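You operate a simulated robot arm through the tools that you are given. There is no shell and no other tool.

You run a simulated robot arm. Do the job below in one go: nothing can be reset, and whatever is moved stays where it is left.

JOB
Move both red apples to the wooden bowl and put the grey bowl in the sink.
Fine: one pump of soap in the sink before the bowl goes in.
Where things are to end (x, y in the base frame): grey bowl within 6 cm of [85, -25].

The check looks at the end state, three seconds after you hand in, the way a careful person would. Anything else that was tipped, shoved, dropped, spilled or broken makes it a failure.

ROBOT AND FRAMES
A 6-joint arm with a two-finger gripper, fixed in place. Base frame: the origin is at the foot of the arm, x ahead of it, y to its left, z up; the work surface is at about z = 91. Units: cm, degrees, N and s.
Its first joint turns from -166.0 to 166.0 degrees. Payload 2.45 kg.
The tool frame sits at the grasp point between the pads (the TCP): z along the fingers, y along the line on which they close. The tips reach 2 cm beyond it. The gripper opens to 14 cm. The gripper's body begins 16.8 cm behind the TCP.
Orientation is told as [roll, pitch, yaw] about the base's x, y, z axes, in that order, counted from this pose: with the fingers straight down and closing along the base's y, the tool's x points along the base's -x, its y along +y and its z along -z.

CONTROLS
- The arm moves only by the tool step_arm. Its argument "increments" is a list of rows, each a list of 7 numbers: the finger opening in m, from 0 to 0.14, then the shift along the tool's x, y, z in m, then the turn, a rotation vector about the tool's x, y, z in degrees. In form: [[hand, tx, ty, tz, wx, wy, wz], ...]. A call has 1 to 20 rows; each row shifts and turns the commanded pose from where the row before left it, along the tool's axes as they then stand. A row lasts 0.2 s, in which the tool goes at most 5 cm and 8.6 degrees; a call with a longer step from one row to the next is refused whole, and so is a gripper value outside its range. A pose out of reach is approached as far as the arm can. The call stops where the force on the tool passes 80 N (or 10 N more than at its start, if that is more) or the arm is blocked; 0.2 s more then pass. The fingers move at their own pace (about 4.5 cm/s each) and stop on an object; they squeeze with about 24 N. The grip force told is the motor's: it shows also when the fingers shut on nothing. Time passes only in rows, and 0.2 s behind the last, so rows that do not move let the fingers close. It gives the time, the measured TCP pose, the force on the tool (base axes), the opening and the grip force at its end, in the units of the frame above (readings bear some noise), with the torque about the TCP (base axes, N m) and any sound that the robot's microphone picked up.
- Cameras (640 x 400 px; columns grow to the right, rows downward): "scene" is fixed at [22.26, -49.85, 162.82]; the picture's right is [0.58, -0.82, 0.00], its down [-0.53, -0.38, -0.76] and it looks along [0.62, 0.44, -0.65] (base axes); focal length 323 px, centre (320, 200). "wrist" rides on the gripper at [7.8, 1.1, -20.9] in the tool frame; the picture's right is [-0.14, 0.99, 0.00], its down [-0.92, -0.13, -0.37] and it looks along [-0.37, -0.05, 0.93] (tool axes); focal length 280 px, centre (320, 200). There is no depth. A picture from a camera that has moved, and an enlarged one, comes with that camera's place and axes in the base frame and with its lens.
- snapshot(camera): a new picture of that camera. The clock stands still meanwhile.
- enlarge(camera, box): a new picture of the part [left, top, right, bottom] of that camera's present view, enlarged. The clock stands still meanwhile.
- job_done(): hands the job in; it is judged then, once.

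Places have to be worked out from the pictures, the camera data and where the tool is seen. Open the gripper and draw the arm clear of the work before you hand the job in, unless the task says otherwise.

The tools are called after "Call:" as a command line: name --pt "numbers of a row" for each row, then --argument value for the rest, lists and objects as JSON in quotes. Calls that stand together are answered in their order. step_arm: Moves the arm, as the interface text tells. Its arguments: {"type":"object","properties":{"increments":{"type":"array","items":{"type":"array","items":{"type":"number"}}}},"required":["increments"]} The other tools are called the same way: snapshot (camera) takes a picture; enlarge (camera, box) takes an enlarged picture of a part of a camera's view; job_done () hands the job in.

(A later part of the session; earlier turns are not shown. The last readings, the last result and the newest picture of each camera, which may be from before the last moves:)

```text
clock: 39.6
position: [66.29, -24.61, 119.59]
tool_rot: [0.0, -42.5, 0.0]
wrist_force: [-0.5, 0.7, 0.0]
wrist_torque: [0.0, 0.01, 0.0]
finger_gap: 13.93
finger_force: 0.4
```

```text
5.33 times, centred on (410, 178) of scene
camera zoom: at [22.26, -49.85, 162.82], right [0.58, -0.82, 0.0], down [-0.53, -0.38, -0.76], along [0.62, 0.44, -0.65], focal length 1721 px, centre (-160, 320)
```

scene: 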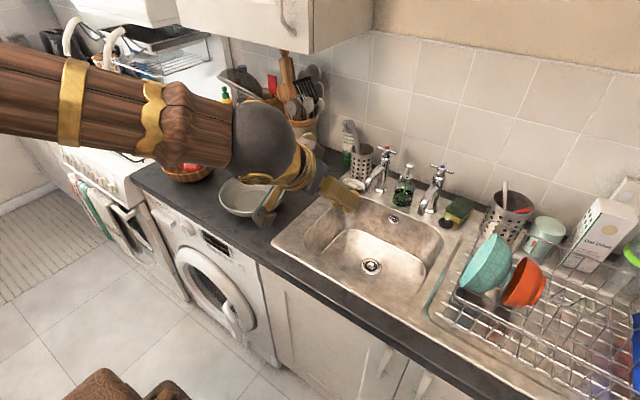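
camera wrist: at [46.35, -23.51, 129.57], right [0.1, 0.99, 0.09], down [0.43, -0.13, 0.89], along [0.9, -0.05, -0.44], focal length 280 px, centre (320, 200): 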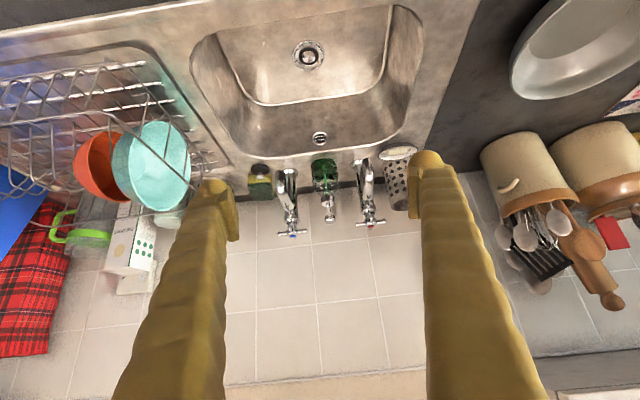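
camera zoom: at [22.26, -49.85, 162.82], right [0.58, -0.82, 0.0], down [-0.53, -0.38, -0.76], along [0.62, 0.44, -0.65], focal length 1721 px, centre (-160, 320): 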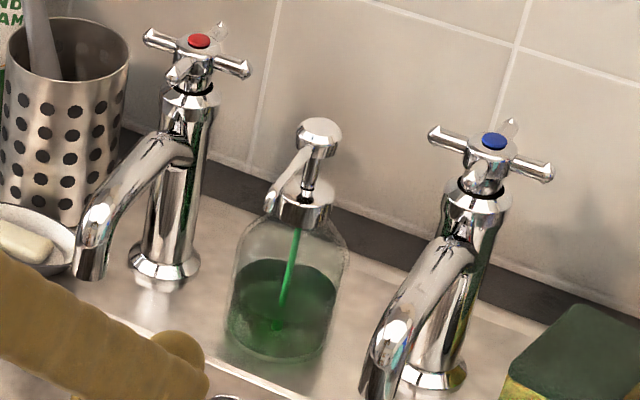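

The two views agree: the pump head's top is near (104.6, -25.0, 107.1), and the spout runs toward the sink with its tip near (98.6, -25, 105.2), over the basin edge. I'll close the fingers and advance at a height that clears everything to just short of the pump.

Call:
step_arm --pt "0.1 0 0 0 0 0 0" --pt "0.05 0 0 0 0 0 0" --pt "0.0 0 0 0 0 0 0" --pt "0.0 0 0 0 0 0 0" --pt "0.0 0 0 0 0 0 0" --pt "0.0 0 0 0 0 0 0" --pt "0.0 -0.02737 -0.0005 0.02508 0 0 0" --pt "0.0 -0.02737 -0.0005 0.02508 0 0 0" --pt "0.0 -0.02737 -0.0005 0.02508 0 0 0" --pt "0.0 -0.02737 -0.0005 0.02508 0 0 0" --pt "0.0 -0.02737 -0.0005 0.02508 0 0 0" --pt "0.0 -0.02737 -0.0005 0.02508 0 0 0" --pt "0.0 -0.02737 -0.0005 0.02508 0 0 0" --pt "0.0 -0.02737 -0.0005 0.02508 0 0 0" --pt "0.0 0 0 0 0 0 0" --pt "0.0 0 0 0 0 0 0"

Call:
snapshot --camera "scene"

Call:
snapshot --camera "wrist"

```text
clock: 43.0
position: [96.3, -25.02, 119.57]
tool_rot: [-0.1, -42.6, -0.1]
wrist_force: [0.2, 0.1, -0.1]
wrist_torque: [-0.01, 0.0, 0.01]
finger_gap: 0.0
finger_force: 24.0
```

```text
taken
```

scene: 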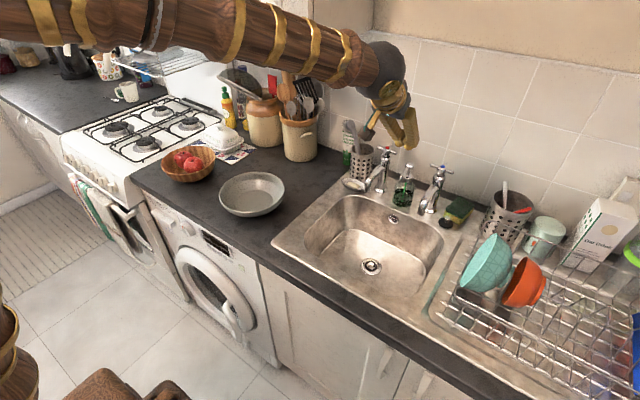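

```text
taken
camera wrist: at [76.33, -23.9, 129.61], right [0.1, 0.99, 0.09], down [0.43, -0.13, 0.89], along [0.9, -0.05, -0.44], focal length 280 px, centre (320, 200)
```

wrist: 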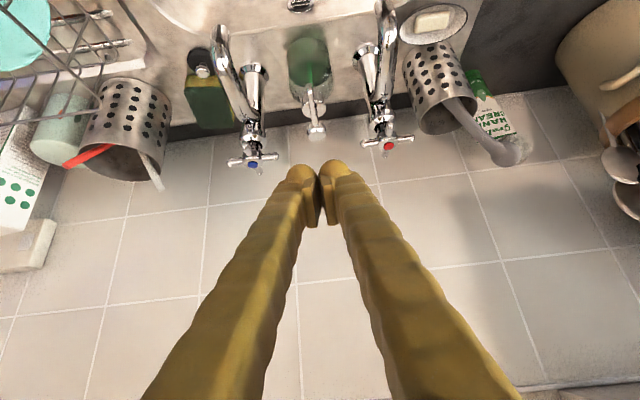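

I have a clear view of the pump past the fingertips. I'll enlarge to refine the pump head position.

Call:
enlarge --camera "wrist" --box '[270, 20, 370, 240]'

Call:
enlarge --camera "wrist" --box '[280, 80, 360, 150]'

Call:
enlarge --camera "scene" --box '[350, 90, 450, 215]'

```text
1.82 times, centred on (320, 130) of wrist
camera zoom: at [76.33, -23.9, 129.61], right [0.1, 0.99, 0.09], down [0.43, -0.13, 0.89], along [0.9, -0.05, -0.44], focal length 510 px, centre (320, 327)
```

zoom: 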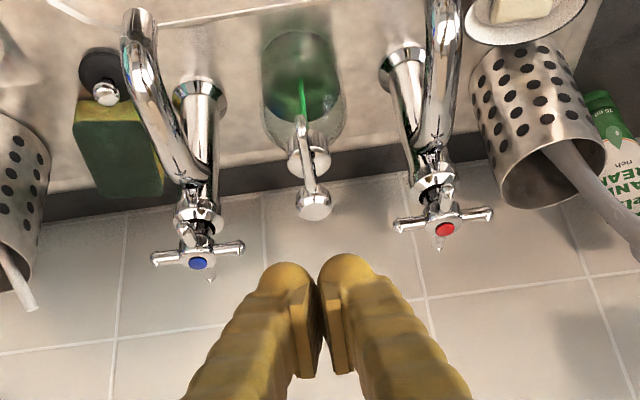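

```text
5.71 times, centred on (320, 115) of wrist
camera zoom: at [76.33, -23.9, 129.61], right [0.1, 0.99, 0.09], down [0.43, -0.13, 0.89], along [0.9, -0.05, -0.44], focal length 1602 px, centre (320, 686)
```

zoom: 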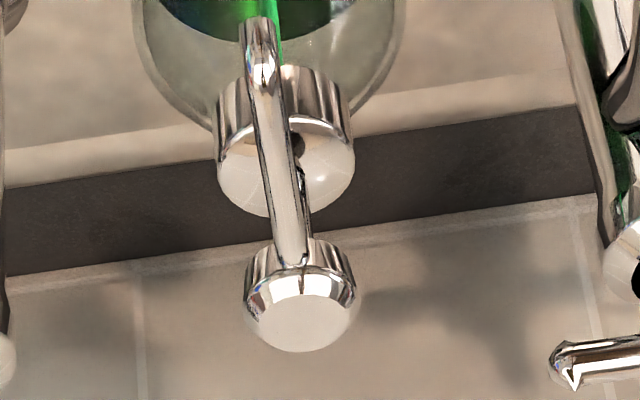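

```text
3.20 times, centred on (400, 152) of scene
camera zoom: at [22.26, -49.85, 162.82], right [0.58, -0.82, 0.0], down [-0.53, -0.38, -0.76], along [0.62, 0.44, -0.65], focal length 1032 px, centre (64, 352)
```

zoom: 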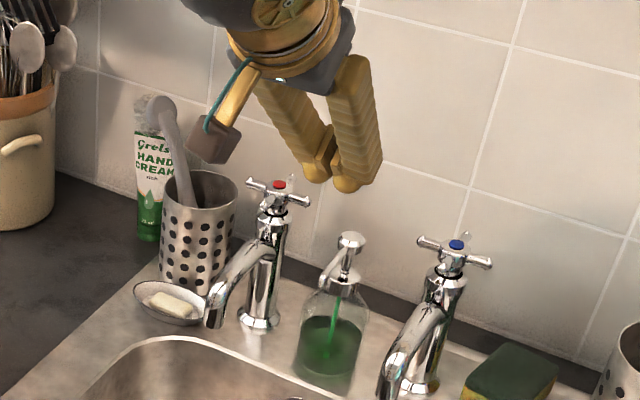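

The pump head's top refines to (104.7, -25.0, 107.0), and the scene view matches my fingertip model. I'll move to about 2 cm above the head and check again before pressing.

Call:
step_arm --pt "0.0 -0.00233 0 0.0289 0 0 0" --pt "0.0 -0.00233 0 0.0289 0 0 0" --pt "0.0 -0.00233 0 0.0289 0 0 0" --pt "0.0 -0.00233 0 0.0289 0 0 0" --pt "0.0 0 0 0 0 0 0" --pt "0.0 0 0 0 0 0 0"

Call:
enlarge --camera "wrist" --box '[250, 80, 390, 220]'

Call:
enlarge --camera "scene" --box '[360, 110, 450, 215]'

```text
clock: 44.4
position: [104.56, -25.16, 111.53]
tool_rot: [0.1, -42.5, 0.0]
wrist_force: [0.8, -0.2, 0.1]
wrist_torque: [-0.03, 0.03, -0.01]
finger_gap: 0.0
finger_force: 24.3
```

```text
2.86 times, centred on (320, 150) of wrist
camera zoom: at [84.6, -24.02, 121.63], right [0.1, 0.99, 0.09], down [0.43, -0.13, 0.89], along [0.9, -0.05, -0.44], focal length 801 px, centre (320, 343)
```

zoom: 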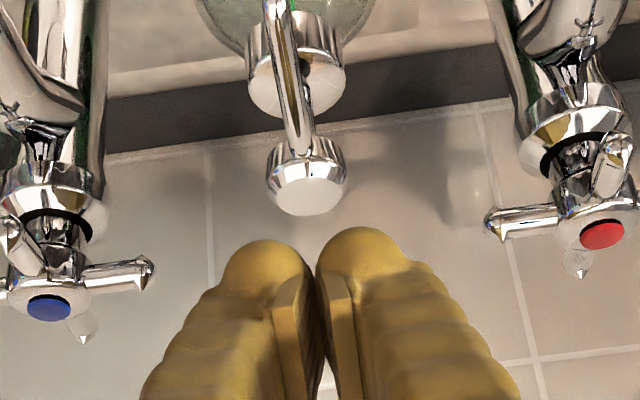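

```text
3.81 times, centred on (405, 162) of scene
camera zoom: at [22.26, -49.85, 162.82], right [0.58, -0.82, 0.0], down [-0.53, -0.38, -0.76], along [0.62, 0.44, -0.65], focal length 1229 px, centre (-4, 343)
```

zoom: 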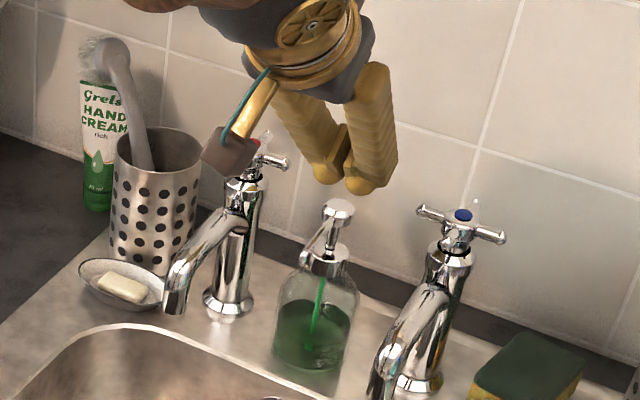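

The fingertips line up with the pump head in both views, about 1.8 cm above it. I'll come down 1.4 cm to just above the head, then check the force.

Call:
step_arm --pt "0.0 0.00473 0 0.00516 0 0 0" --pt "0.0 0.00473 0 0.00516 0 0 0" --pt "0.0 0 0 0 0 0 0"

Call:
enlarge --camera "wrist" --box '[250, 80, 390, 220]'

Call:
enlarge --camera "scene" --box '[360, 110, 450, 215]'

```text
clock: 45.2
position: [104.51, -25.01, 110.05]
tool_rot: [-0.1, -42.5, 0.0]
wrist_force: [0.0, 0.2, -0.2]
wrist_torque: [0.0, 0.0, 0.02]
finger_gap: 0.01
finger_force: 24.3
```

```text
2.86 times, centred on (320, 150) of wrist
camera zoom: at [84.61, -23.98, 120.17], right [0.1, 0.99, 0.09], down [0.43, -0.13, 0.89], along [0.9, -0.05, -0.44], focal length 801 px, centre (320, 343)
```

zoom: 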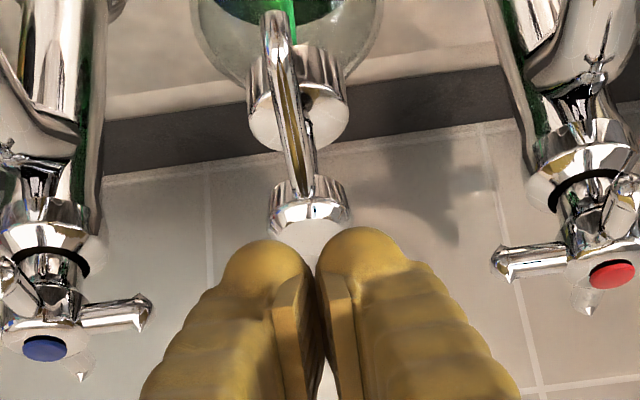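

```text
3.81 times, centred on (405, 162) of scene
camera zoom: at [22.26, -49.85, 162.82], right [0.58, -0.82, 0.0], down [-0.53, -0.38, -0.76], along [0.62, 0.44, -0.65], focal length 1229 px, centre (-4, 343)
```

zoom: 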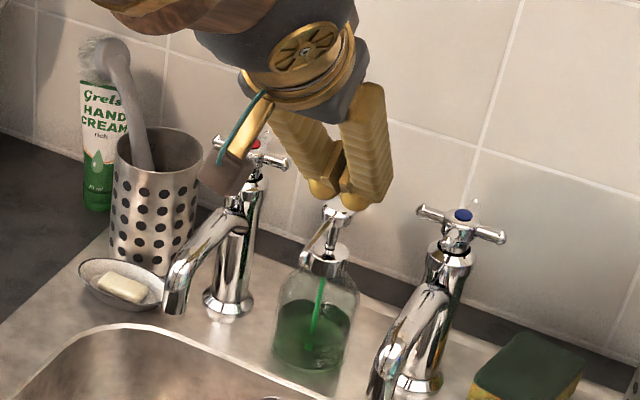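

I'm just above the head with no contact yet. I'll press down in small steps and watch the force and sound.

Call:
step_arm --pt "0.0 0.00203 0 0.00221 0 0 0" --pt "0.0 0 0 0 0 0 0"

Call:
step_arm --pt "0.0 0.00203 0 0.00221 0 0 0" --pt "0.0 0 0 0 0 0 0"

```text
clock: 45.8
position: [104.63, -25.17, 109.96]
tool_rot: [0.0, -42.5, 0.0]
wrist_force: [-0.5, -0.7, 0.3]
wrist_torque: [0.0, 0.0, 0.01]
finger_gap: 0.0
finger_force: 24.1
```

```text
clock: 46.4
position: [104.6, -25.08, 109.68]
tool_rot: [0.0, -42.5, 0.0]
wrist_force: [0.6, 0.4, 1.4]
wrist_torque: [0.0, 0.01, -0.01]
finger_gap: 0.0
finger_force: 23.8
```

Fz is about 1.4 N at z ≈ 109.7, possibly first contact. I'll take a look, then continue.

Call:
step_arm --pt "0.0 0.00203 0 0.00221 0 0 0" --pt "0.0 0 0 0 0 0 0"

Call:
enlarge --camera "scene" --box '[360, 110, 450, 215]'

Call:
enlarge --camera "wrist" --box '[250, 80, 390, 220]'

```text
clock: 47.0
position: [104.44, -25.15, 109.33]
tool_rot: [0.0, -42.6, 0.0]
wrist_force: [1.2, 0.6, 1.2]
wrist_torque: [-0.02, -0.04, 0.02]
finger_gap: 0.59
finger_force: 23.7
```

```text
3.81 times, centred on (405, 162) of scene
camera zoom: at [22.26, -49.85, 162.82], right [0.58, -0.82, 0.0], down [-0.53, -0.38, -0.76], along [0.62, 0.44, -0.65], focal length 1229 px, centre (-4, 343)
```

zoom: 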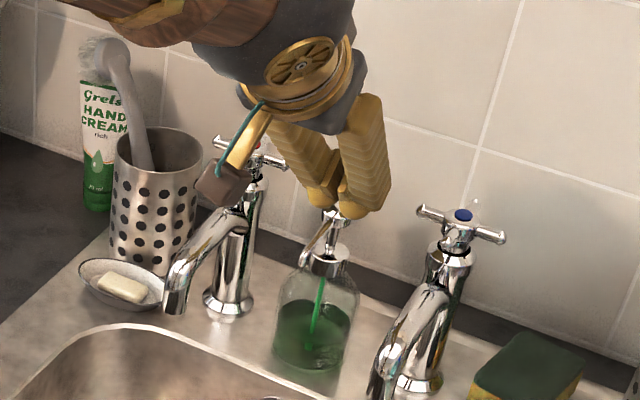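

```text
2.86 times, centred on (320, 150) of wrist
camera zoom: at [84.6, -23.98, 119.37], right [0.1, 0.99, 0.09], down [0.43, -0.13, 0.89], along [0.9, -0.05, -0.44], focal length 801 px, centre (320, 343)
```

zoom: 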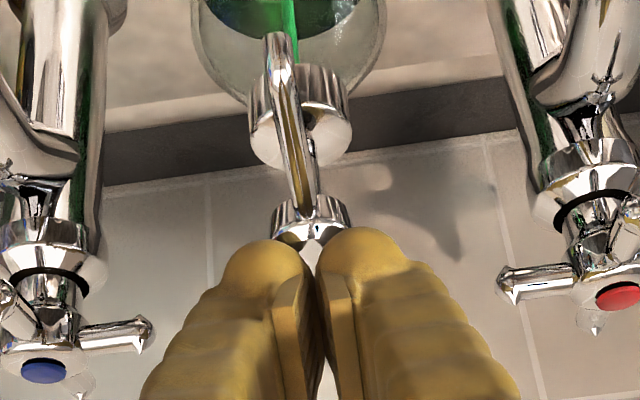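

The finger gap has grown to 0.59 cm: the round head is wedging between the two fingertips, and I don't want to grip it. I'll back off gently and check that the bottle stays put.

Call:
step_arm --pt "0.0 -0.00203 0 -0.00221 0 0 0" --pt "0.0 -0.00203 0 -0.00221 0 0 0" --pt "0.0 0 0 0 0 0 0"

Call:
enlarge --camera "scene" --box '[360, 110, 450, 215]'

```text
clock: 47.8
position: [104.55, -25.04, 109.88]
tool_rot: [-0.1, -42.5, 0.0]
wrist_force: [-0.6, 0.3, -0.8]
wrist_torque: [0.03, 0.02, 0.04]
finger_gap: 0.0
finger_force: 23.8
```

```text
3.81 times, centred on (405, 162) of scene
camera zoom: at [22.26, -49.85, 162.82], right [0.58, -0.82, 0.0], down [-0.53, -0.38, -0.76], along [0.62, 0.44, -0.65], focal length 1229 px, centre (-4, 343)
```

zoom: 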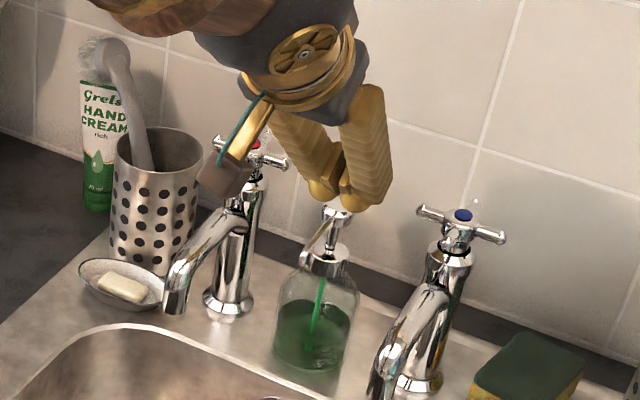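

The fingers closed fully again on nothing and the bottle hasn't moved. I'll rise 4 cm and turn the gripper 90° about its own axis, so only the lower finger, which is 3.6 cm wide, presses the head. The head then can't wedge in.

Call:
step_arm --pt "0.0 -0.0135 0 -0.01475 0 0 0" --pt "0.0 -0.0135 0 -0.01475 0 0 0" --pt "0.0 0 0 0 0 0 -8.2" --pt "0.0 0 0 0 0 0 -8.2" --pt "0.0 0 0 0 0 0 -8.2" --pt "0.0 0 0 0 0 0 -8.2" --pt "0.0 0 0 0 0 0 -8.2" --pt "0.0 0 0 0 0 0 -8.2" --pt "0.0 0 0 0 0 0 -8.2" --pt "0.0 0 0 0 0 0 -8.2" --pt "0.0 0 0 0 0 0 -8.2" --pt "0.0 0 0 0 0 0 -8.1" --pt "0.0 0 0 0 0 0 -8.1" --pt "0.0 0 0 0 0 0 0" --pt "0.0 0 0 0 0 0 0"

Call:
snapshot --camera "wrist"

Call:
snapshot --camera "scene"

```text
clock: 51.0
position: [104.42, -25.2, 113.84]
tool_rot: [-42.6, 0.0, 90.0]
wrist_force: [-0.2, 0.9, -0.1]
wrist_torque: [-0.03, -0.02, -0.03]
finger_gap: 0.0
finger_force: 24.4
```

```text
taken
camera wrist: at [89.54, -32.95, 128.58], right [-0.73, 0.14, -0.67], down [-0.15, 0.92, 0.36], along [0.67, 0.36, -0.65], focal length 280 px, centre (320, 200)
```

wrist: 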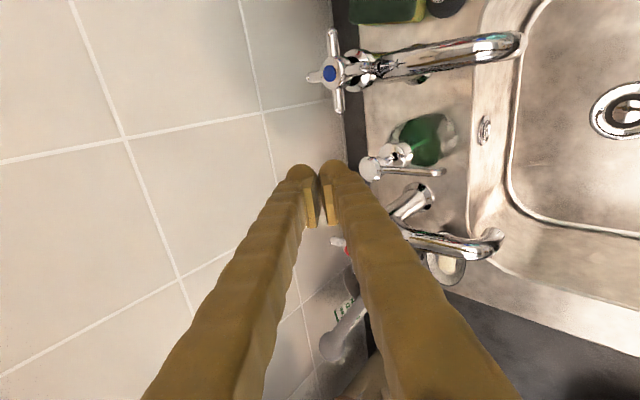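

```text
taken
```

scene: 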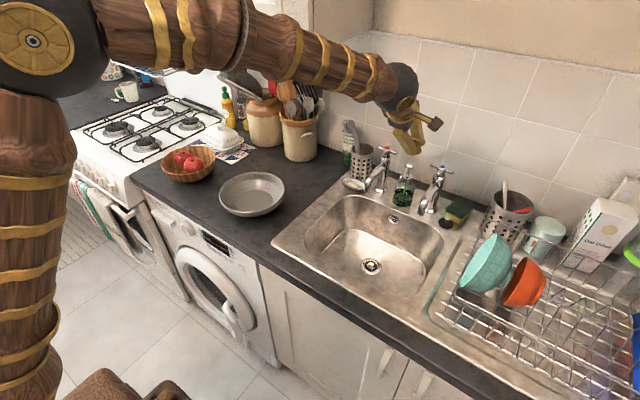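

The gripper is turned, and this side view shows the pump head just below the lower finger. I'll enlarge it to check the line-up.

Call:
enlarge --camera "wrist" --box '[270, 110, 470, 250]'

Call:
enlarge --camera "scene" --box '[360, 90, 460, 215]'

```text
2.86 times, centred on (370, 180) of wrist
camera zoom: at [89.54, -32.95, 128.58], right [-0.73, 0.14, -0.67], down [-0.15, 0.92, 0.36], along [0.67, 0.36, -0.65], focal length 801 px, centre (177, 257)
```

zoom: 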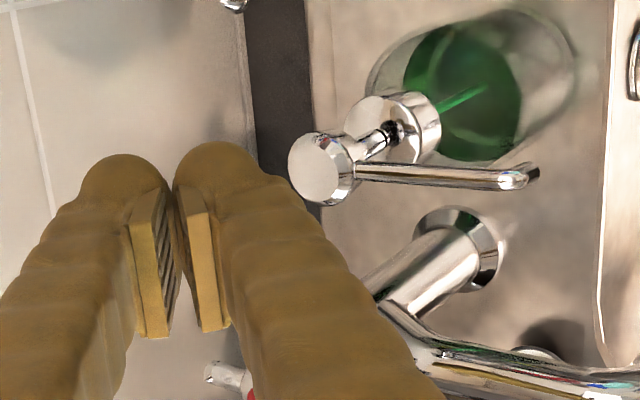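

```text
3.20 times, centred on (410, 152) of scene
camera zoom: at [22.26, -49.85, 162.82], right [0.58, -0.82, 0.0], down [-0.53, -0.38, -0.76], along [0.62, 0.44, -0.65], focal length 1032 px, centre (32, 352)
```

zoom: 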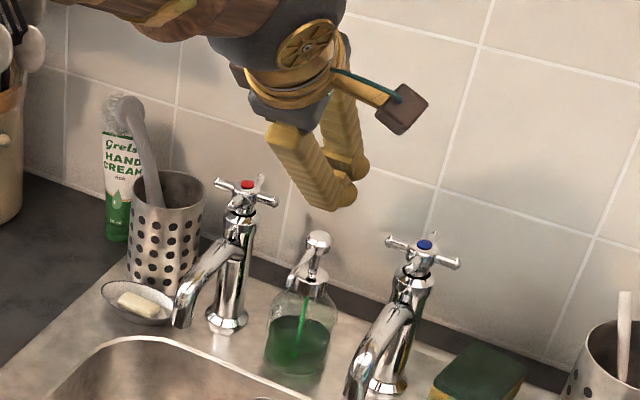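

The finger is centred over the head sideways. I'll lower to just above contact, nudging 3 mm forward, and look again.

Call:
step_arm --pt "0.0 -0.001 0.00715 0.00928 0 0 0" --pt "0.0 -0.001 0.00715 0.00928 0 0 0" --pt "0.0 0 0.00715 0.00928 0 0 0" --pt "0.0 0 0 0 0 0 0" --pt "0.0 0 0 0 0 0 0"

Call:
enlarge --camera "wrist" --box '[270, 110, 470, 250]'

Call:
enlarge --camera "scene" --box '[360, 90, 460, 215]'

```text
clock: 52.2
position: [104.89, -24.9, 110.51]
tool_rot: [-42.5, 0.0, 90.0]
wrist_force: [-0.3, 0.1, 0.3]
wrist_torque: [0.02, -0.01, 0.01]
finger_gap: 0.0
finger_force: 23.8
```

```text
2.86 times, centred on (370, 180) of wrist
camera zoom: at [89.81, -32.73, 125.06], right [-0.73, 0.14, -0.67], down [-0.15, 0.92, 0.36], along [0.67, 0.36, -0.65], focal length 801 px, centre (177, 257)
```

zoom: 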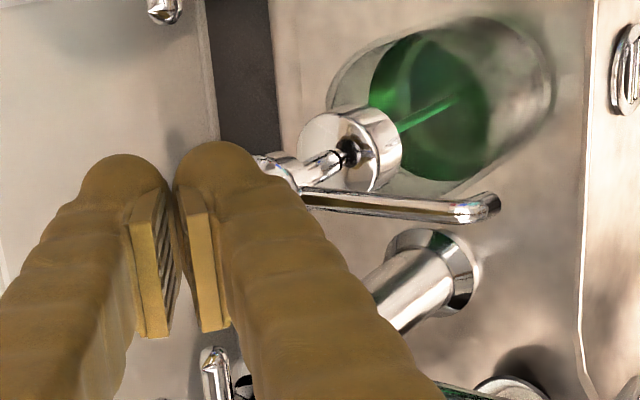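

```text
3.20 times, centred on (410, 152) of scene
camera zoom: at [22.26, -49.85, 162.82], right [0.58, -0.82, 0.0], down [-0.53, -0.38, -0.76], along [0.62, 0.44, -0.65], focal length 1032 px, centre (32, 352)
```

zoom: 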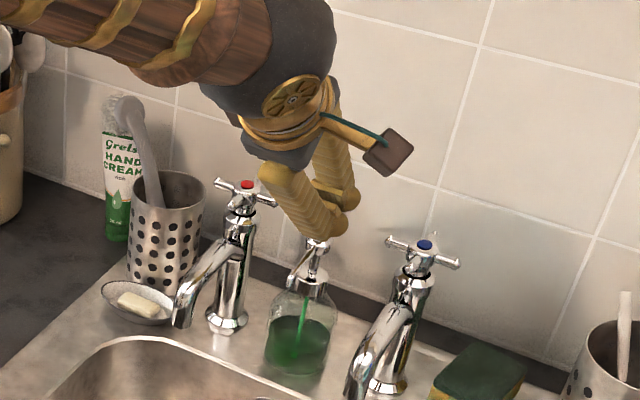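

The lower finger is right above the head. I'll press in 3 mm steps while watching force, gap and sound.

Call:
step_arm --pt "0.0 0 0.00203 0.00221 0 0 0" --pt "0.0 0 0.00203 0.00221 0 0 0" --pt "0.0 0 0 0 0 0 0"

Call:
step_arm --pt "0.0 0 0.00203 0.00221 0 0 0" --pt "0.0 0 0 0 0 0 0"

```text
clock: 53.0
position: [104.77, -24.88, 109.92]
tool_rot: [-42.5, 0.0, 90.0]
wrist_force: [-0.2, -0.2, -0.2]
wrist_torque: [0.02, -0.01, 0.03]
finger_gap: 0.0
finger_force: 24.0
```

```text
clock: 53.6
position: [104.81, -24.93, 109.51]
tool_rot: [-42.5, 0.0, 89.9]
wrist_force: [0.1, -1.1, 0.2]
wrist_torque: [0.01, 0.01, 0.01]
finger_gap: 0.0
finger_force: 23.7
```

No contact yet at z ≈ 109.5. Continuing down.

Call:
step_arm --pt "0.0 0 0.00203 0.00221 0 0 0" --pt "0.0 0 0 0 0 0 0"

Call:
step_arm --pt "0.0 0 0.00203 0.00221 0 0 0" --pt "0.0 0 0 0 0 0 0"

Call:
enlarge --camera "wrist" --box '[270, 110, 470, 250]'

Call:
enlarge --camera "scene" --box '[360, 90, 460, 215]'

```text
clock: 54.2
position: [104.76, -24.88, 109.21]
tool_rot: [-42.5, -0.1, 90.0]
wrist_force: [0.1, 0.0, 1.8]
wrist_torque: [-0.02, 0.01, 0.08]
finger_gap: 0.0
finger_force: 24.4
```

```text
clock: 54.8
position: [104.78, -24.93, 109.0]
tool_rot: [-42.5, 0.1, 90.0]
wrist_force: [-1.0, -1.0, 3.0]
wrist_torque: [-0.04, 0.07, 0.07]
finger_gap: 0.0
finger_force: 24.5
```

```text
2.86 times, centred on (370, 180) of wrist
camera zoom: at [89.78, -32.67, 123.61], right [-0.73, 0.14, -0.67], down [-0.15, 0.92, 0.36], along [0.67, 0.36, -0.65], focal length 801 px, centre (177, 257)
```

zoom: 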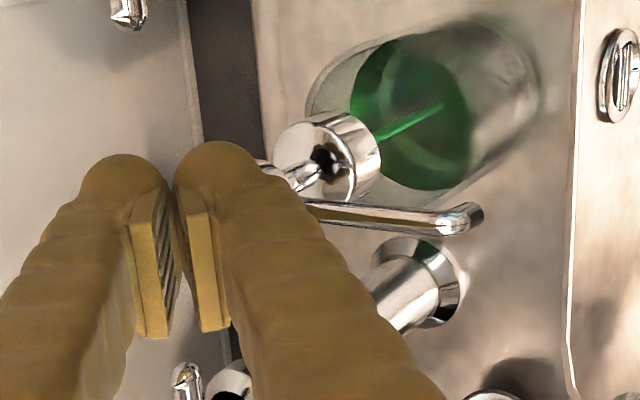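

```text
3.20 times, centred on (410, 152) of scene
camera zoom: at [22.26, -49.85, 162.82], right [0.58, -0.82, 0.0], down [-0.53, -0.38, -0.76], along [0.62, 0.44, -0.65], focal length 1032 px, centre (32, 352)
```

zoom: 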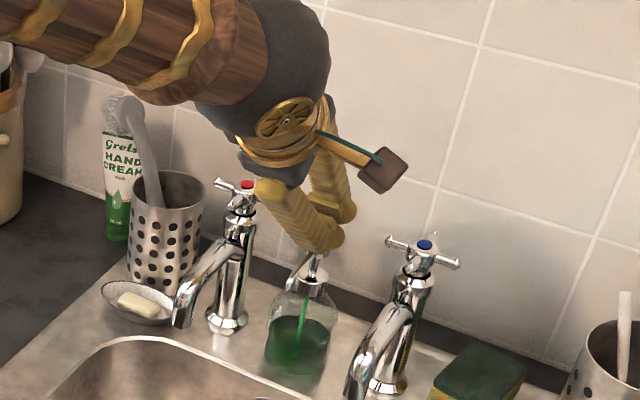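

Contact is made and the pump spring gives about 3 N, with the gap still 0. I'll keep pressing down through the stroke.

Call:
step_arm --pt "0.0 0 0.00203 0.00221 0 0 0" --pt "0.0 0 0.00203 0.00221 0 0 0" --pt "0.0 0 0 0 0 0 0"

Call:
enlarge --camera "scene" --box '[360, 90, 460, 215]'

```text
clock: 55.6
position: [104.89, -24.84, 108.35]
tool_rot: [-42.5, -0.1, 90.0]
wrist_force: [0.9, 0.6, 7.1]
wrist_torque: [0.06, 0.05, -0.02]
finger_gap: 0.0
finger_force: 23.9
```

```text
3.20 times, centred on (410, 152) of scene
camera zoom: at [22.26, -49.85, 162.82], right [0.58, -0.82, 0.0], down [-0.53, -0.38, -0.76], along [0.62, 0.44, -0.65], focal length 1032 px, centre (32, 352)
```

zoom: 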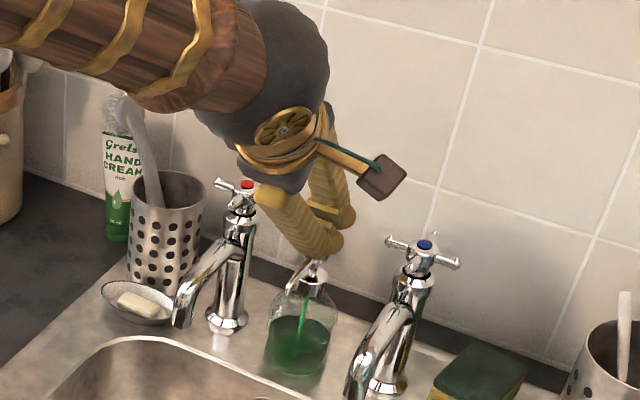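

The spring is at 7 N, about 0.9 cm into the stroke. I'll continue to the end of the stroke.

Call:
step_arm --pt "0.0 0 0.00203 0.00221 0 0 0" --pt "0.0 0 0.00203 0.00221 0 0 0" --pt "0.0 0 0 0 0 0 0"

Call:
enlarge --camera "scene" --box '[360, 90, 460, 215]'

Call:
enlarge --camera "wrist" --box '[270, 110, 470, 250]'

```text
clock: 56.4
position: [104.92, -24.92, 107.9]
tool_rot: [-42.6, -0.1, 89.9]
wrist_force: [-1.7, -0.6, 22.0]
wrist_torque: [-0.07, 0.24, 0.05]
finger_gap: 0.02
finger_force: 24.0
```

```text
3.20 times, centred on (410, 152) of scene
camera zoom: at [22.26, -49.85, 162.82], right [0.58, -0.82, 0.0], down [-0.53, -0.38, -0.76], along [0.62, 0.44, -0.65], focal length 1032 px, centre (32, 352)
```

zoom: 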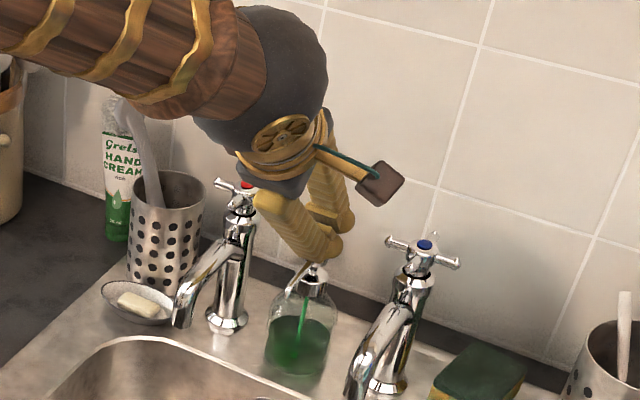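

```text
2.86 times, centred on (370, 180) of wrist
camera zoom: at [89.85, -32.7, 122.5], right [-0.73, 0.14, -0.67], down [-0.15, 0.92, 0.36], along [0.67, 0.36, -0.65], focal length 801 px, centre (177, 257)
```

zoom: 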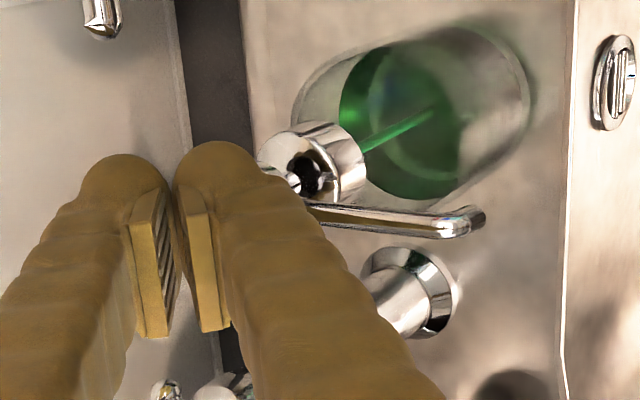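

The force jumped to 22 N, so the pump reached the end of its stroke: one full press. I'll lift straight up, clear of the head.

Call:
step_arm --pt "0.0 0 -0.00338 -0.00369 0 0 0" --pt "0.0 0 -0.00676 -0.00737 0 0 0" --pt "0.0 0 -0.01352 -0.01474 0 0 0" --pt "0.0 0 -0.02028 -0.02211 0 0 0" --pt "0.0 0 -0.02028 -0.02211 0 0 0" --pt "0.0 0 0 0 0 0 0"

Call:
enlarge --camera "scene" --box '[300, 120, 480, 300]'

Call:
snapshot --camera "wrist"

```text
clock: 57.8
position: [104.87, -24.82, 117.31]
tool_rot: [-42.6, 0.0, 89.9]
wrist_force: [-1.3, 0.6, -0.2]
wrist_torque: [0.02, -0.03, -0.01]
finger_gap: 0.03
finger_force: 23.6
```

```text
2.22 times, centred on (390, 210) of scene
camera zoom: at [22.26, -49.85, 162.82], right [0.58, -0.82, 0.0], down [-0.53, -0.38, -0.76], along [0.62, 0.44, -0.65], focal length 717 px, centre (164, 178)
```

zoom: 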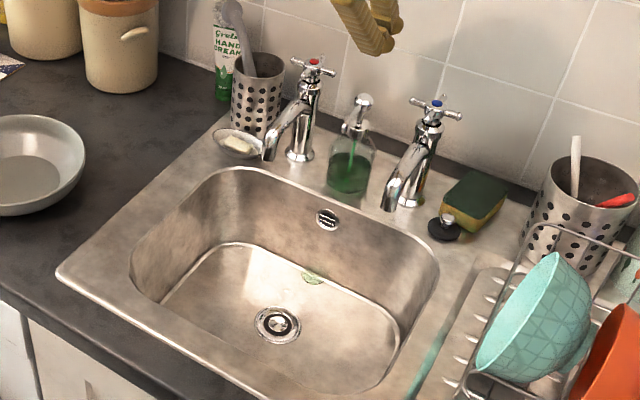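

```text
taken
camera wrist: at [89.82, -32.69, 131.93], right [-0.73, 0.14, -0.67], down [-0.15, 0.92, 0.36], along [0.67, 0.36, -0.65], focal length 280 px, centre (320, 200)
```

wrist: 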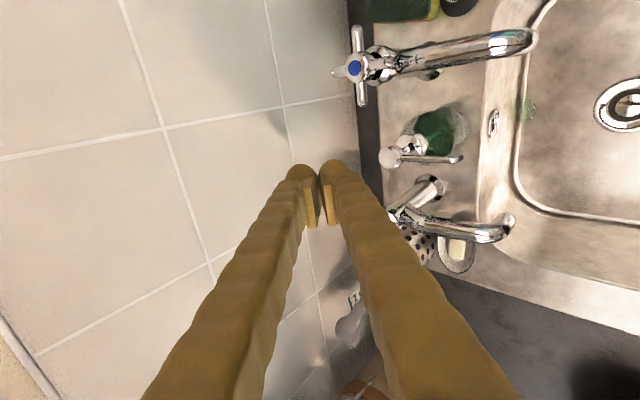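

A green dab of soap is now in the basin, the pump head is back up, and the bottle stands where it was. I'll withdraw from the taps and straighten the gripper.

Call:
step_arm --pt "0.0 0 0.0287 -0.0263 0 0 0" --pt "0.0 0 0.0287 -0.0263 0 0 0" --pt "0.0 0 0.0287 -0.0263 0 0 0" --pt "0.0 0 0.0287 -0.0263 0 0 0" --pt "0.0 0 0.0287 -0.0263 0 0 0" --pt "0.0 0 0.0287 -0.0263 0 0 0" --pt "0.0 0 0.0287 -0.0263 0 0 0" --pt "0.0 0 0.0287 -0.0263 0 0 0" --pt "0.0 0 0.0287 -0.0263 0 0 0" --pt "0.0 0 0 0 0 0 8.2" --pt "0.0 0 0 0 0 0 8.2" --pt "0.0 0 0 0 0 0 8.2" --pt "0.0 0 0 0 0 0 8.2" --pt "0.0 0 0 0 0 0 8.2" --pt "0.0 0 0 0 0 0 8.2" --pt "0.0 0 0 0 0 0 8.2" --pt "0.0 0 0 0 0 0 8.2" --pt "0.0 0 0 0 0 0 8.2" --pt "0.0 0 0 0 0 0 8.1" --pt "0.0 0 0 0 0 0 8.1"

Call:
step_arm --pt "0.0 0 0 0 0 8.5 0" --pt "0.0 0 0 0 0 8.5 0" --pt "0.0 0 0 0 0 8.5 0" --pt "0.0 0 0 0 0 8.5 0" --pt "0.0 0 0 0 0 8.5 0" --pt "0.0 0 0 0 0 0 0" --pt "0.0 0 0 0 0 0 0"

Call:
snapshot --camera "wrist"

Call:
snapshot --camera "scene"

```text
clock: 62.0
position: [69.83, -24.85, 117.31]
tool_rot: [0.1, -42.5, -0.2]
wrist_force: [-0.5, 0.1, 0.6]
wrist_torque: [-0.02, 0.03, -0.01]
finger_gap: 0.01
finger_force: 24.1
```

```text
clock: 63.6
position: [69.72, -24.97, 117.38]
tool_rot: [0.0, 0.0, 0.0]
wrist_force: [0.8, -0.5, -0.4]
wrist_torque: [0.01, 0.01, -0.02]
finger_gap: 0.0
finger_force: 24.2
```

```text
taken
camera wrist: at [61.9, -23.77, 138.07], right [0.14, 0.99, 0.0], down [0.92, -0.13, 0.37], along [0.36, -0.05, -0.93], focal length 280 px, centre (320, 200)
```

wrist: 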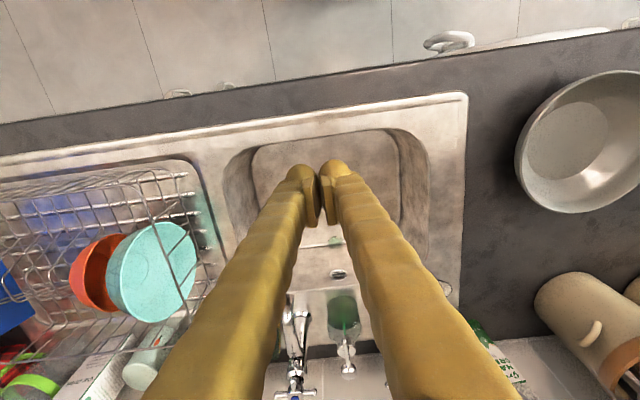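

```text
taken
```

scene: 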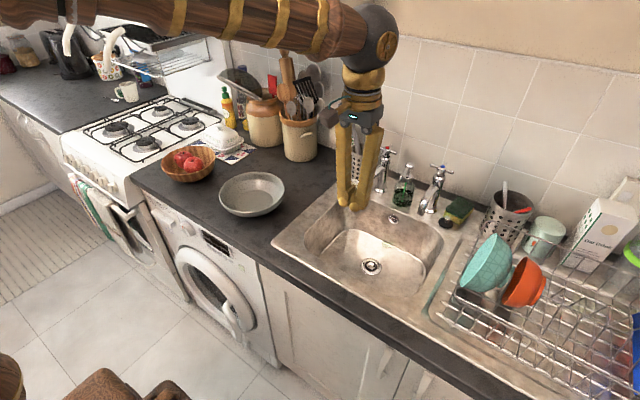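

The arm is upright again at (69.7, -25, 117.4), and everything by the sink is undisturbed. Next is the grey bowl. I'll move to beside its left (+y) rim, tilt the fingers about 25° to follow the bowl wall, and set a small opening.

Call:
step_arm --pt "0.0 -0.0052 0.0446 0 0 0 0" --pt "0.0 -0.0052 0.0446 0 0 0 0" --pt "0.0 -0.0052 0.0446 0 0 0 0" --pt "0.0 -0.0052 0.0446 0 0 0 0" --pt "0.0 -0.0052 0.0446 0 0 0 0" --pt "0.0 -0.0052 0.0446 0 0 0 0" --pt "0.0 -0.0052 0.0446 0 0 0 0" --pt "0.0 -0.0052 0.0446 0 0 0 0" --pt "0.0 -0.0052 0.0446 0 0 0 0" --pt "0.02 -0.0052 0.0446 0 0 0 0" --pt "0.036 -0.0052 0.0446 0 0 0 0" --pt "0.036 -0.0052 0.0446 0 0 0 0" --pt "0.036 0 0 0 8.34 0 0" --pt "0.036 0 0 0 8.33 0 0" --pt "0.036 0 0 0 8.33 0 0" --pt "0.036 0 0 0 0 0 0" --pt "0.036 0 0 0 0 0 0"

Call:
snapshot --camera "wrist"

Call:
snapshot --camera "scene"

```text
clock: 67.2
position: [76.05, 28.74, 117.32]
tool_rot: [-25.0, 0.0, 0.0]
wrist_force: [-0.8, -0.3, 0.5]
wrist_torque: [0.0, -0.02, 0.03]
finger_gap: 3.61
finger_force: 0.0
```

```text
taken
camera wrist: at [68.17, 38.51, 135.63], right [0.14, 0.9, -0.42], down [0.92, 0.04, 0.39], along [0.36, -0.44, -0.82], focal length 280 px, centre (320, 200)
```

wrist: 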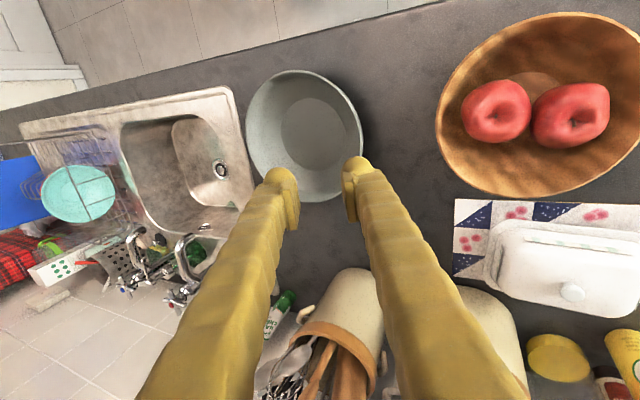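

```text
taken
```

scene: 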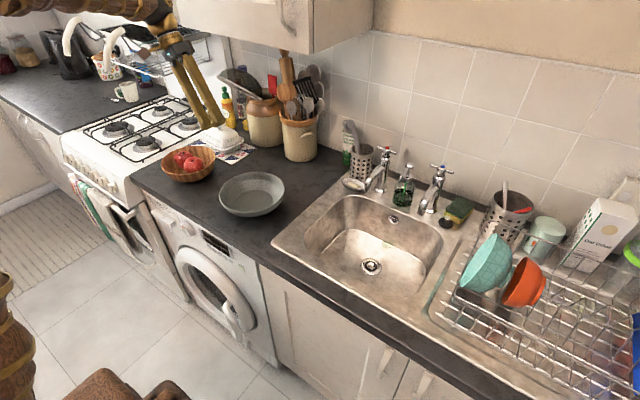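

I'm in position above the +y rim. I'll enlarge to confirm where the rim is now.

Call:
enlarge --camera "wrist" --box '[230, 60, 390, 230]'

Call:
enlarge --camera "scene" --box '[205, 160, 300, 225]'

```text
2.35 times, centred on (310, 145) of wrist
camera zoom: at [68.17, 38.51, 135.63], right [0.14, 0.9, -0.42], down [0.92, 0.04, 0.39], along [0.36, -0.44, -0.82], focal length 660 px, centre (344, 329)
```

zoom: 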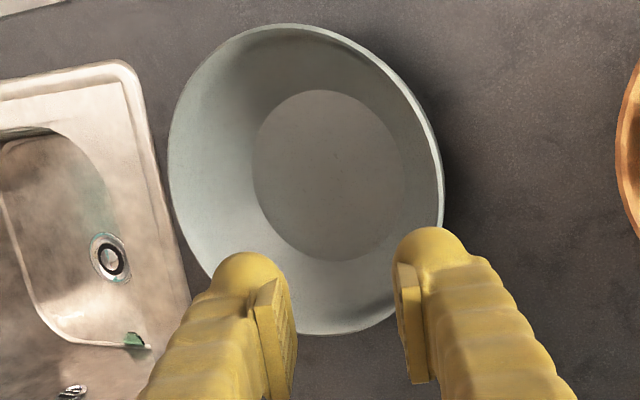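

```text
6.15 times, centred on (252, 192) of scene
camera zoom: at [22.26, -49.85, 162.82], right [0.58, -0.82, 0.0], down [-0.53, -0.38, -0.76], along [0.62, 0.44, -0.65], focal length 1985 px, centre (735, 246)
```

zoom: 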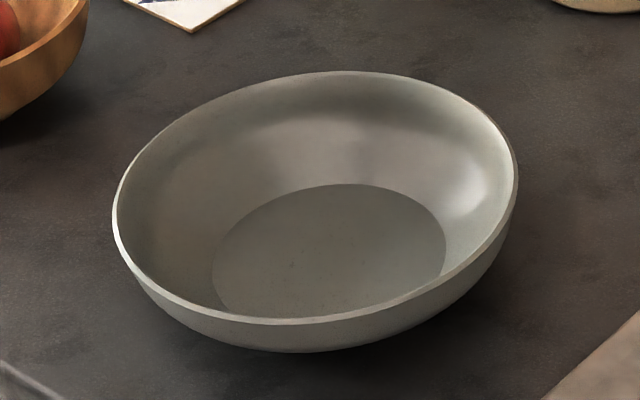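

The rim's +y edge is confirmed at about (76, 26.0, 96.5). I'll line up 6 cm back from the grasp along the finger direction and check.

Call:
step_arm --pt "0.036 0.0003 0.01226 0.0298 0 0 0" --pt "0.036 0.0003 0.01226 0.0298 0 0 0" --pt "0.036 0.0003 0.01226 0.0298 0 0 0" --pt "0.036 0.0003 0.01226 0.0298 0 0 0" --pt "0.036 0.0003 0.01226 0.0298 0 0 0" --pt "0.036 0 0 0 0 0 0" --pt "0.036 0 0 0 0 0 0"

Call:
snapshot --camera "wrist"

Call:
enlarge --camera "scene" --box '[180, 100, 310, 230]'

```text
clock: 68.8
position: [75.91, 27.75, 101.29]
tool_rot: [-25.0, 0.0, -0.2]
wrist_force: [0.7, 0.2, 0.6]
wrist_torque: [0.02, 0.03, -0.02]
finger_gap: 3.61
finger_force: 0.0
```

```text
taken
camera wrist: at [68.01, 37.71, 119.66], right [0.14, 0.9, -0.42], down [0.92, 0.04, 0.39], along [0.36, -0.44, -0.82], focal length 280 px, centre (320, 200)
```

wrist: 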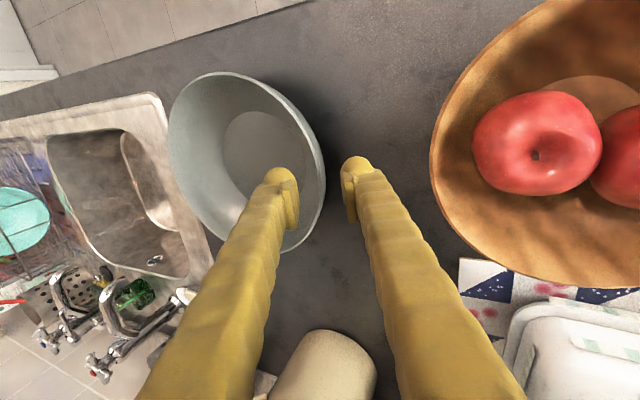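

```text
3.08 times, centred on (245, 165) of scene
camera zoom: at [22.26, -49.85, 162.82], right [0.58, -0.82, 0.0], down [-0.53, -0.38, -0.76], along [0.62, 0.44, -0.65], focal length 993 px, centre (551, 308)
```

zoom: 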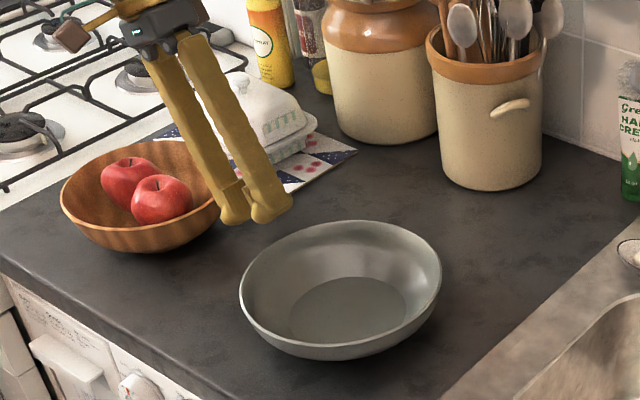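

The rim passes between the two fingers. I'll go in along the finger direction and stop to check the force before closing.

Call:
step_arm --pt "0.036 0 0.0006 0.015 0 0 0" --pt "0.036 0 0.0006 0.015 0 0 0" --pt "0.036 0 0.0006 0.015 0 0 0" --pt "0.036 0 0.0006 0.01 0 0 0" --pt "0.036 0 0 0 0 0 0"

Call:
snapshot --camera "wrist"

Call:
enlarge --camera "scene" --box '[190, 130, 300, 225]'

```text
clock: 70.0
position: [76.0, 25.97, 95.99]
tool_rot: [-25.0, 0.1, 0.0]
wrist_force: [-0.7, -0.2, 0.4]
wrist_torque: [0.0, -0.04, 0.02]
finger_gap: 3.6
finger_force: 0.1
```

```text
taken
camera wrist: at [68.07, 35.73, 114.49], right [0.14, 0.9, -0.42], down [0.92, 0.04, 0.39], along [0.36, -0.44, -0.82], focal length 280 px, centre (320, 200)
```

wrist: 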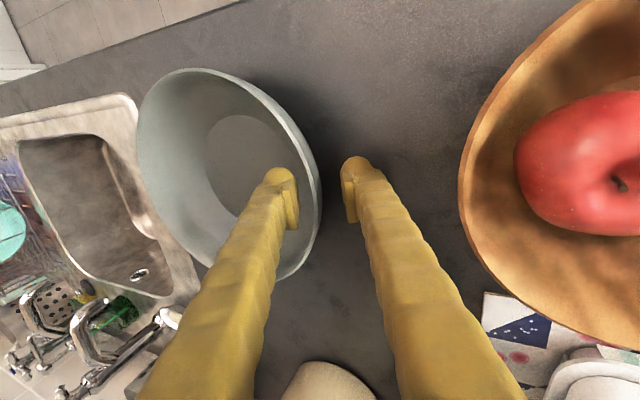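

```text
4.21 times, centred on (245, 178) of scene
camera zoom: at [22.26, -49.85, 162.82], right [0.58, -0.82, 0.0], down [-0.53, -0.38, -0.76], along [0.62, 0.44, -0.65], focal length 1358 px, centre (636, 295)
```

zoom: 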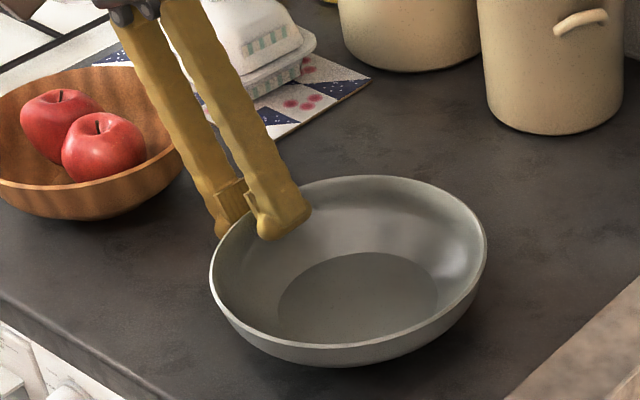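

The wall is centred between the fingers with one finger inside and one outside. I'll nudge 3 mm inward and close on the wall.

Call:
step_arm --pt "0.036 0 -0.003 0.002 0 0 0" --pt "0.03 0 0 0 0 0 0" --pt "0.02 0 0 0 0 0 0" --pt "0.01 0 0 0 0 0 0" --pt "0.0 0 0 0 0 0 0" --pt "0.0 0 0 0 0 0 0" --pt "0.0 0 0 0 0 0 0"

Call:
snapshot --camera "wrist"

Call:
enlarge --camera "scene" --box '[190, 130, 300, 225]'

```text
clock: 71.6
position: [76.0, 25.55, 96.08]
tool_rot: [-25.0, 0.0, -0.1]
wrist_force: [2.0, -2.6, 4.6]
wrist_torque: [-0.43, 0.42, 0.35]
finger_gap: 0.94
finger_force: 24.3
```

```text
taken
camera wrist: at [68.06, 35.33, 114.48], right [0.14, 0.9, -0.42], down [0.92, 0.04, 0.39], along [0.37, -0.44, -0.82], focal length 280 px, centre (320, 200)
```

wrist: 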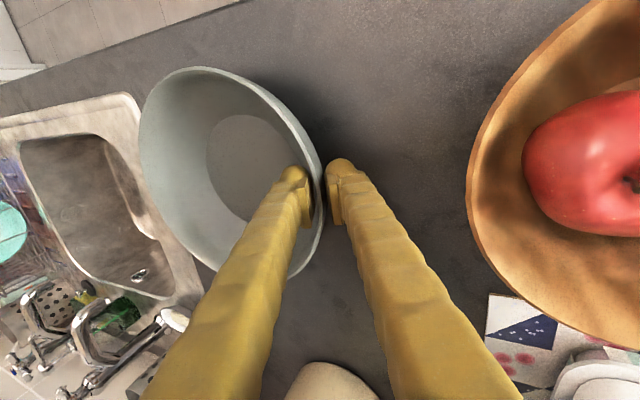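

```text
4.21 times, centred on (245, 178) of scene
camera zoom: at [22.26, -49.85, 162.82], right [0.58, -0.82, 0.0], down [-0.53, -0.38, -0.76], along [0.62, 0.44, -0.65], focal length 1358 px, centre (636, 295)
```

zoom: 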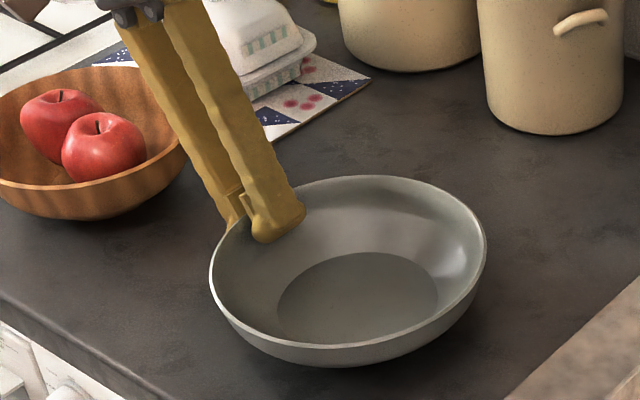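

I have the wall, with a gap of 0.94 cm and 24 N. I'll lift a little and see how the bowl hangs.

Call:
step_arm --pt "0.0 0 -0.0021 -0.0045 0 0 0" --pt "0.0 0 -0.0042 -0.0091 0 0 0" --pt "0.0 0 -0.0042 -0.0091 0 0 0" --pt "0.0 0 0 0 0 0 0"

Call:
snapshot --camera "scene"

Call:
enlarge --camera "scene" --box '[190, 130, 300, 225]'

Call:
snapshot --camera "wrist"

```text
clock: 72.6
position: [76.02, 25.38, 98.7]
tool_rot: [-25.0, -0.1, -0.1]
wrist_force: [1.8, 1.7, -1.3]
wrist_torque: [-0.05, -0.05, 0.15]
finger_gap: 0.81
finger_force: 24.1
```

```text
taken
```

scene: 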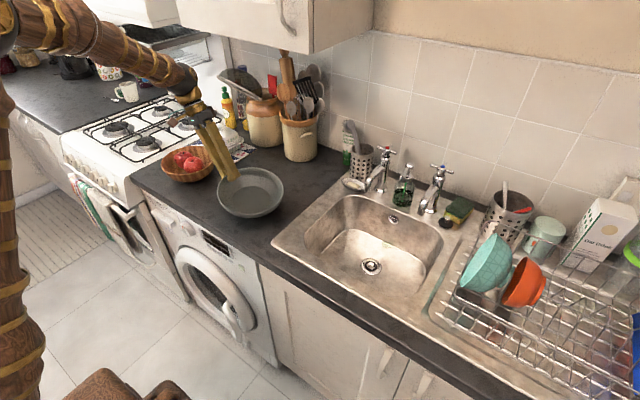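

```text
4.21 times, centred on (245, 178) of scene
camera zoom: at [22.26, -49.85, 162.82], right [0.58, -0.82, 0.0], down [-0.53, -0.38, -0.76], along [0.62, 0.44, -0.65], focal length 1358 px, centre (636, 295)
```

zoom: 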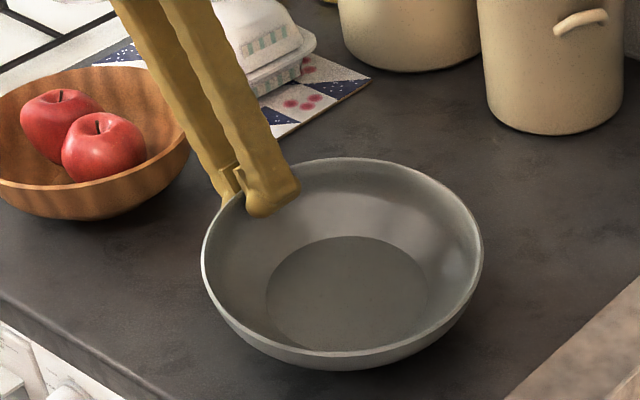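

```text
taken
camera wrist: at [68.07, 35.25, 117.01], right [0.14, 0.9, -0.42], down [0.92, 0.04, 0.39], along [0.37, -0.44, -0.82], focal length 280 px, centre (320, 200)
```

wrist: 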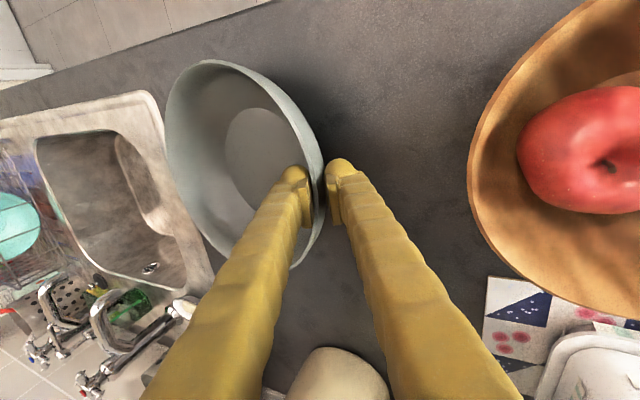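

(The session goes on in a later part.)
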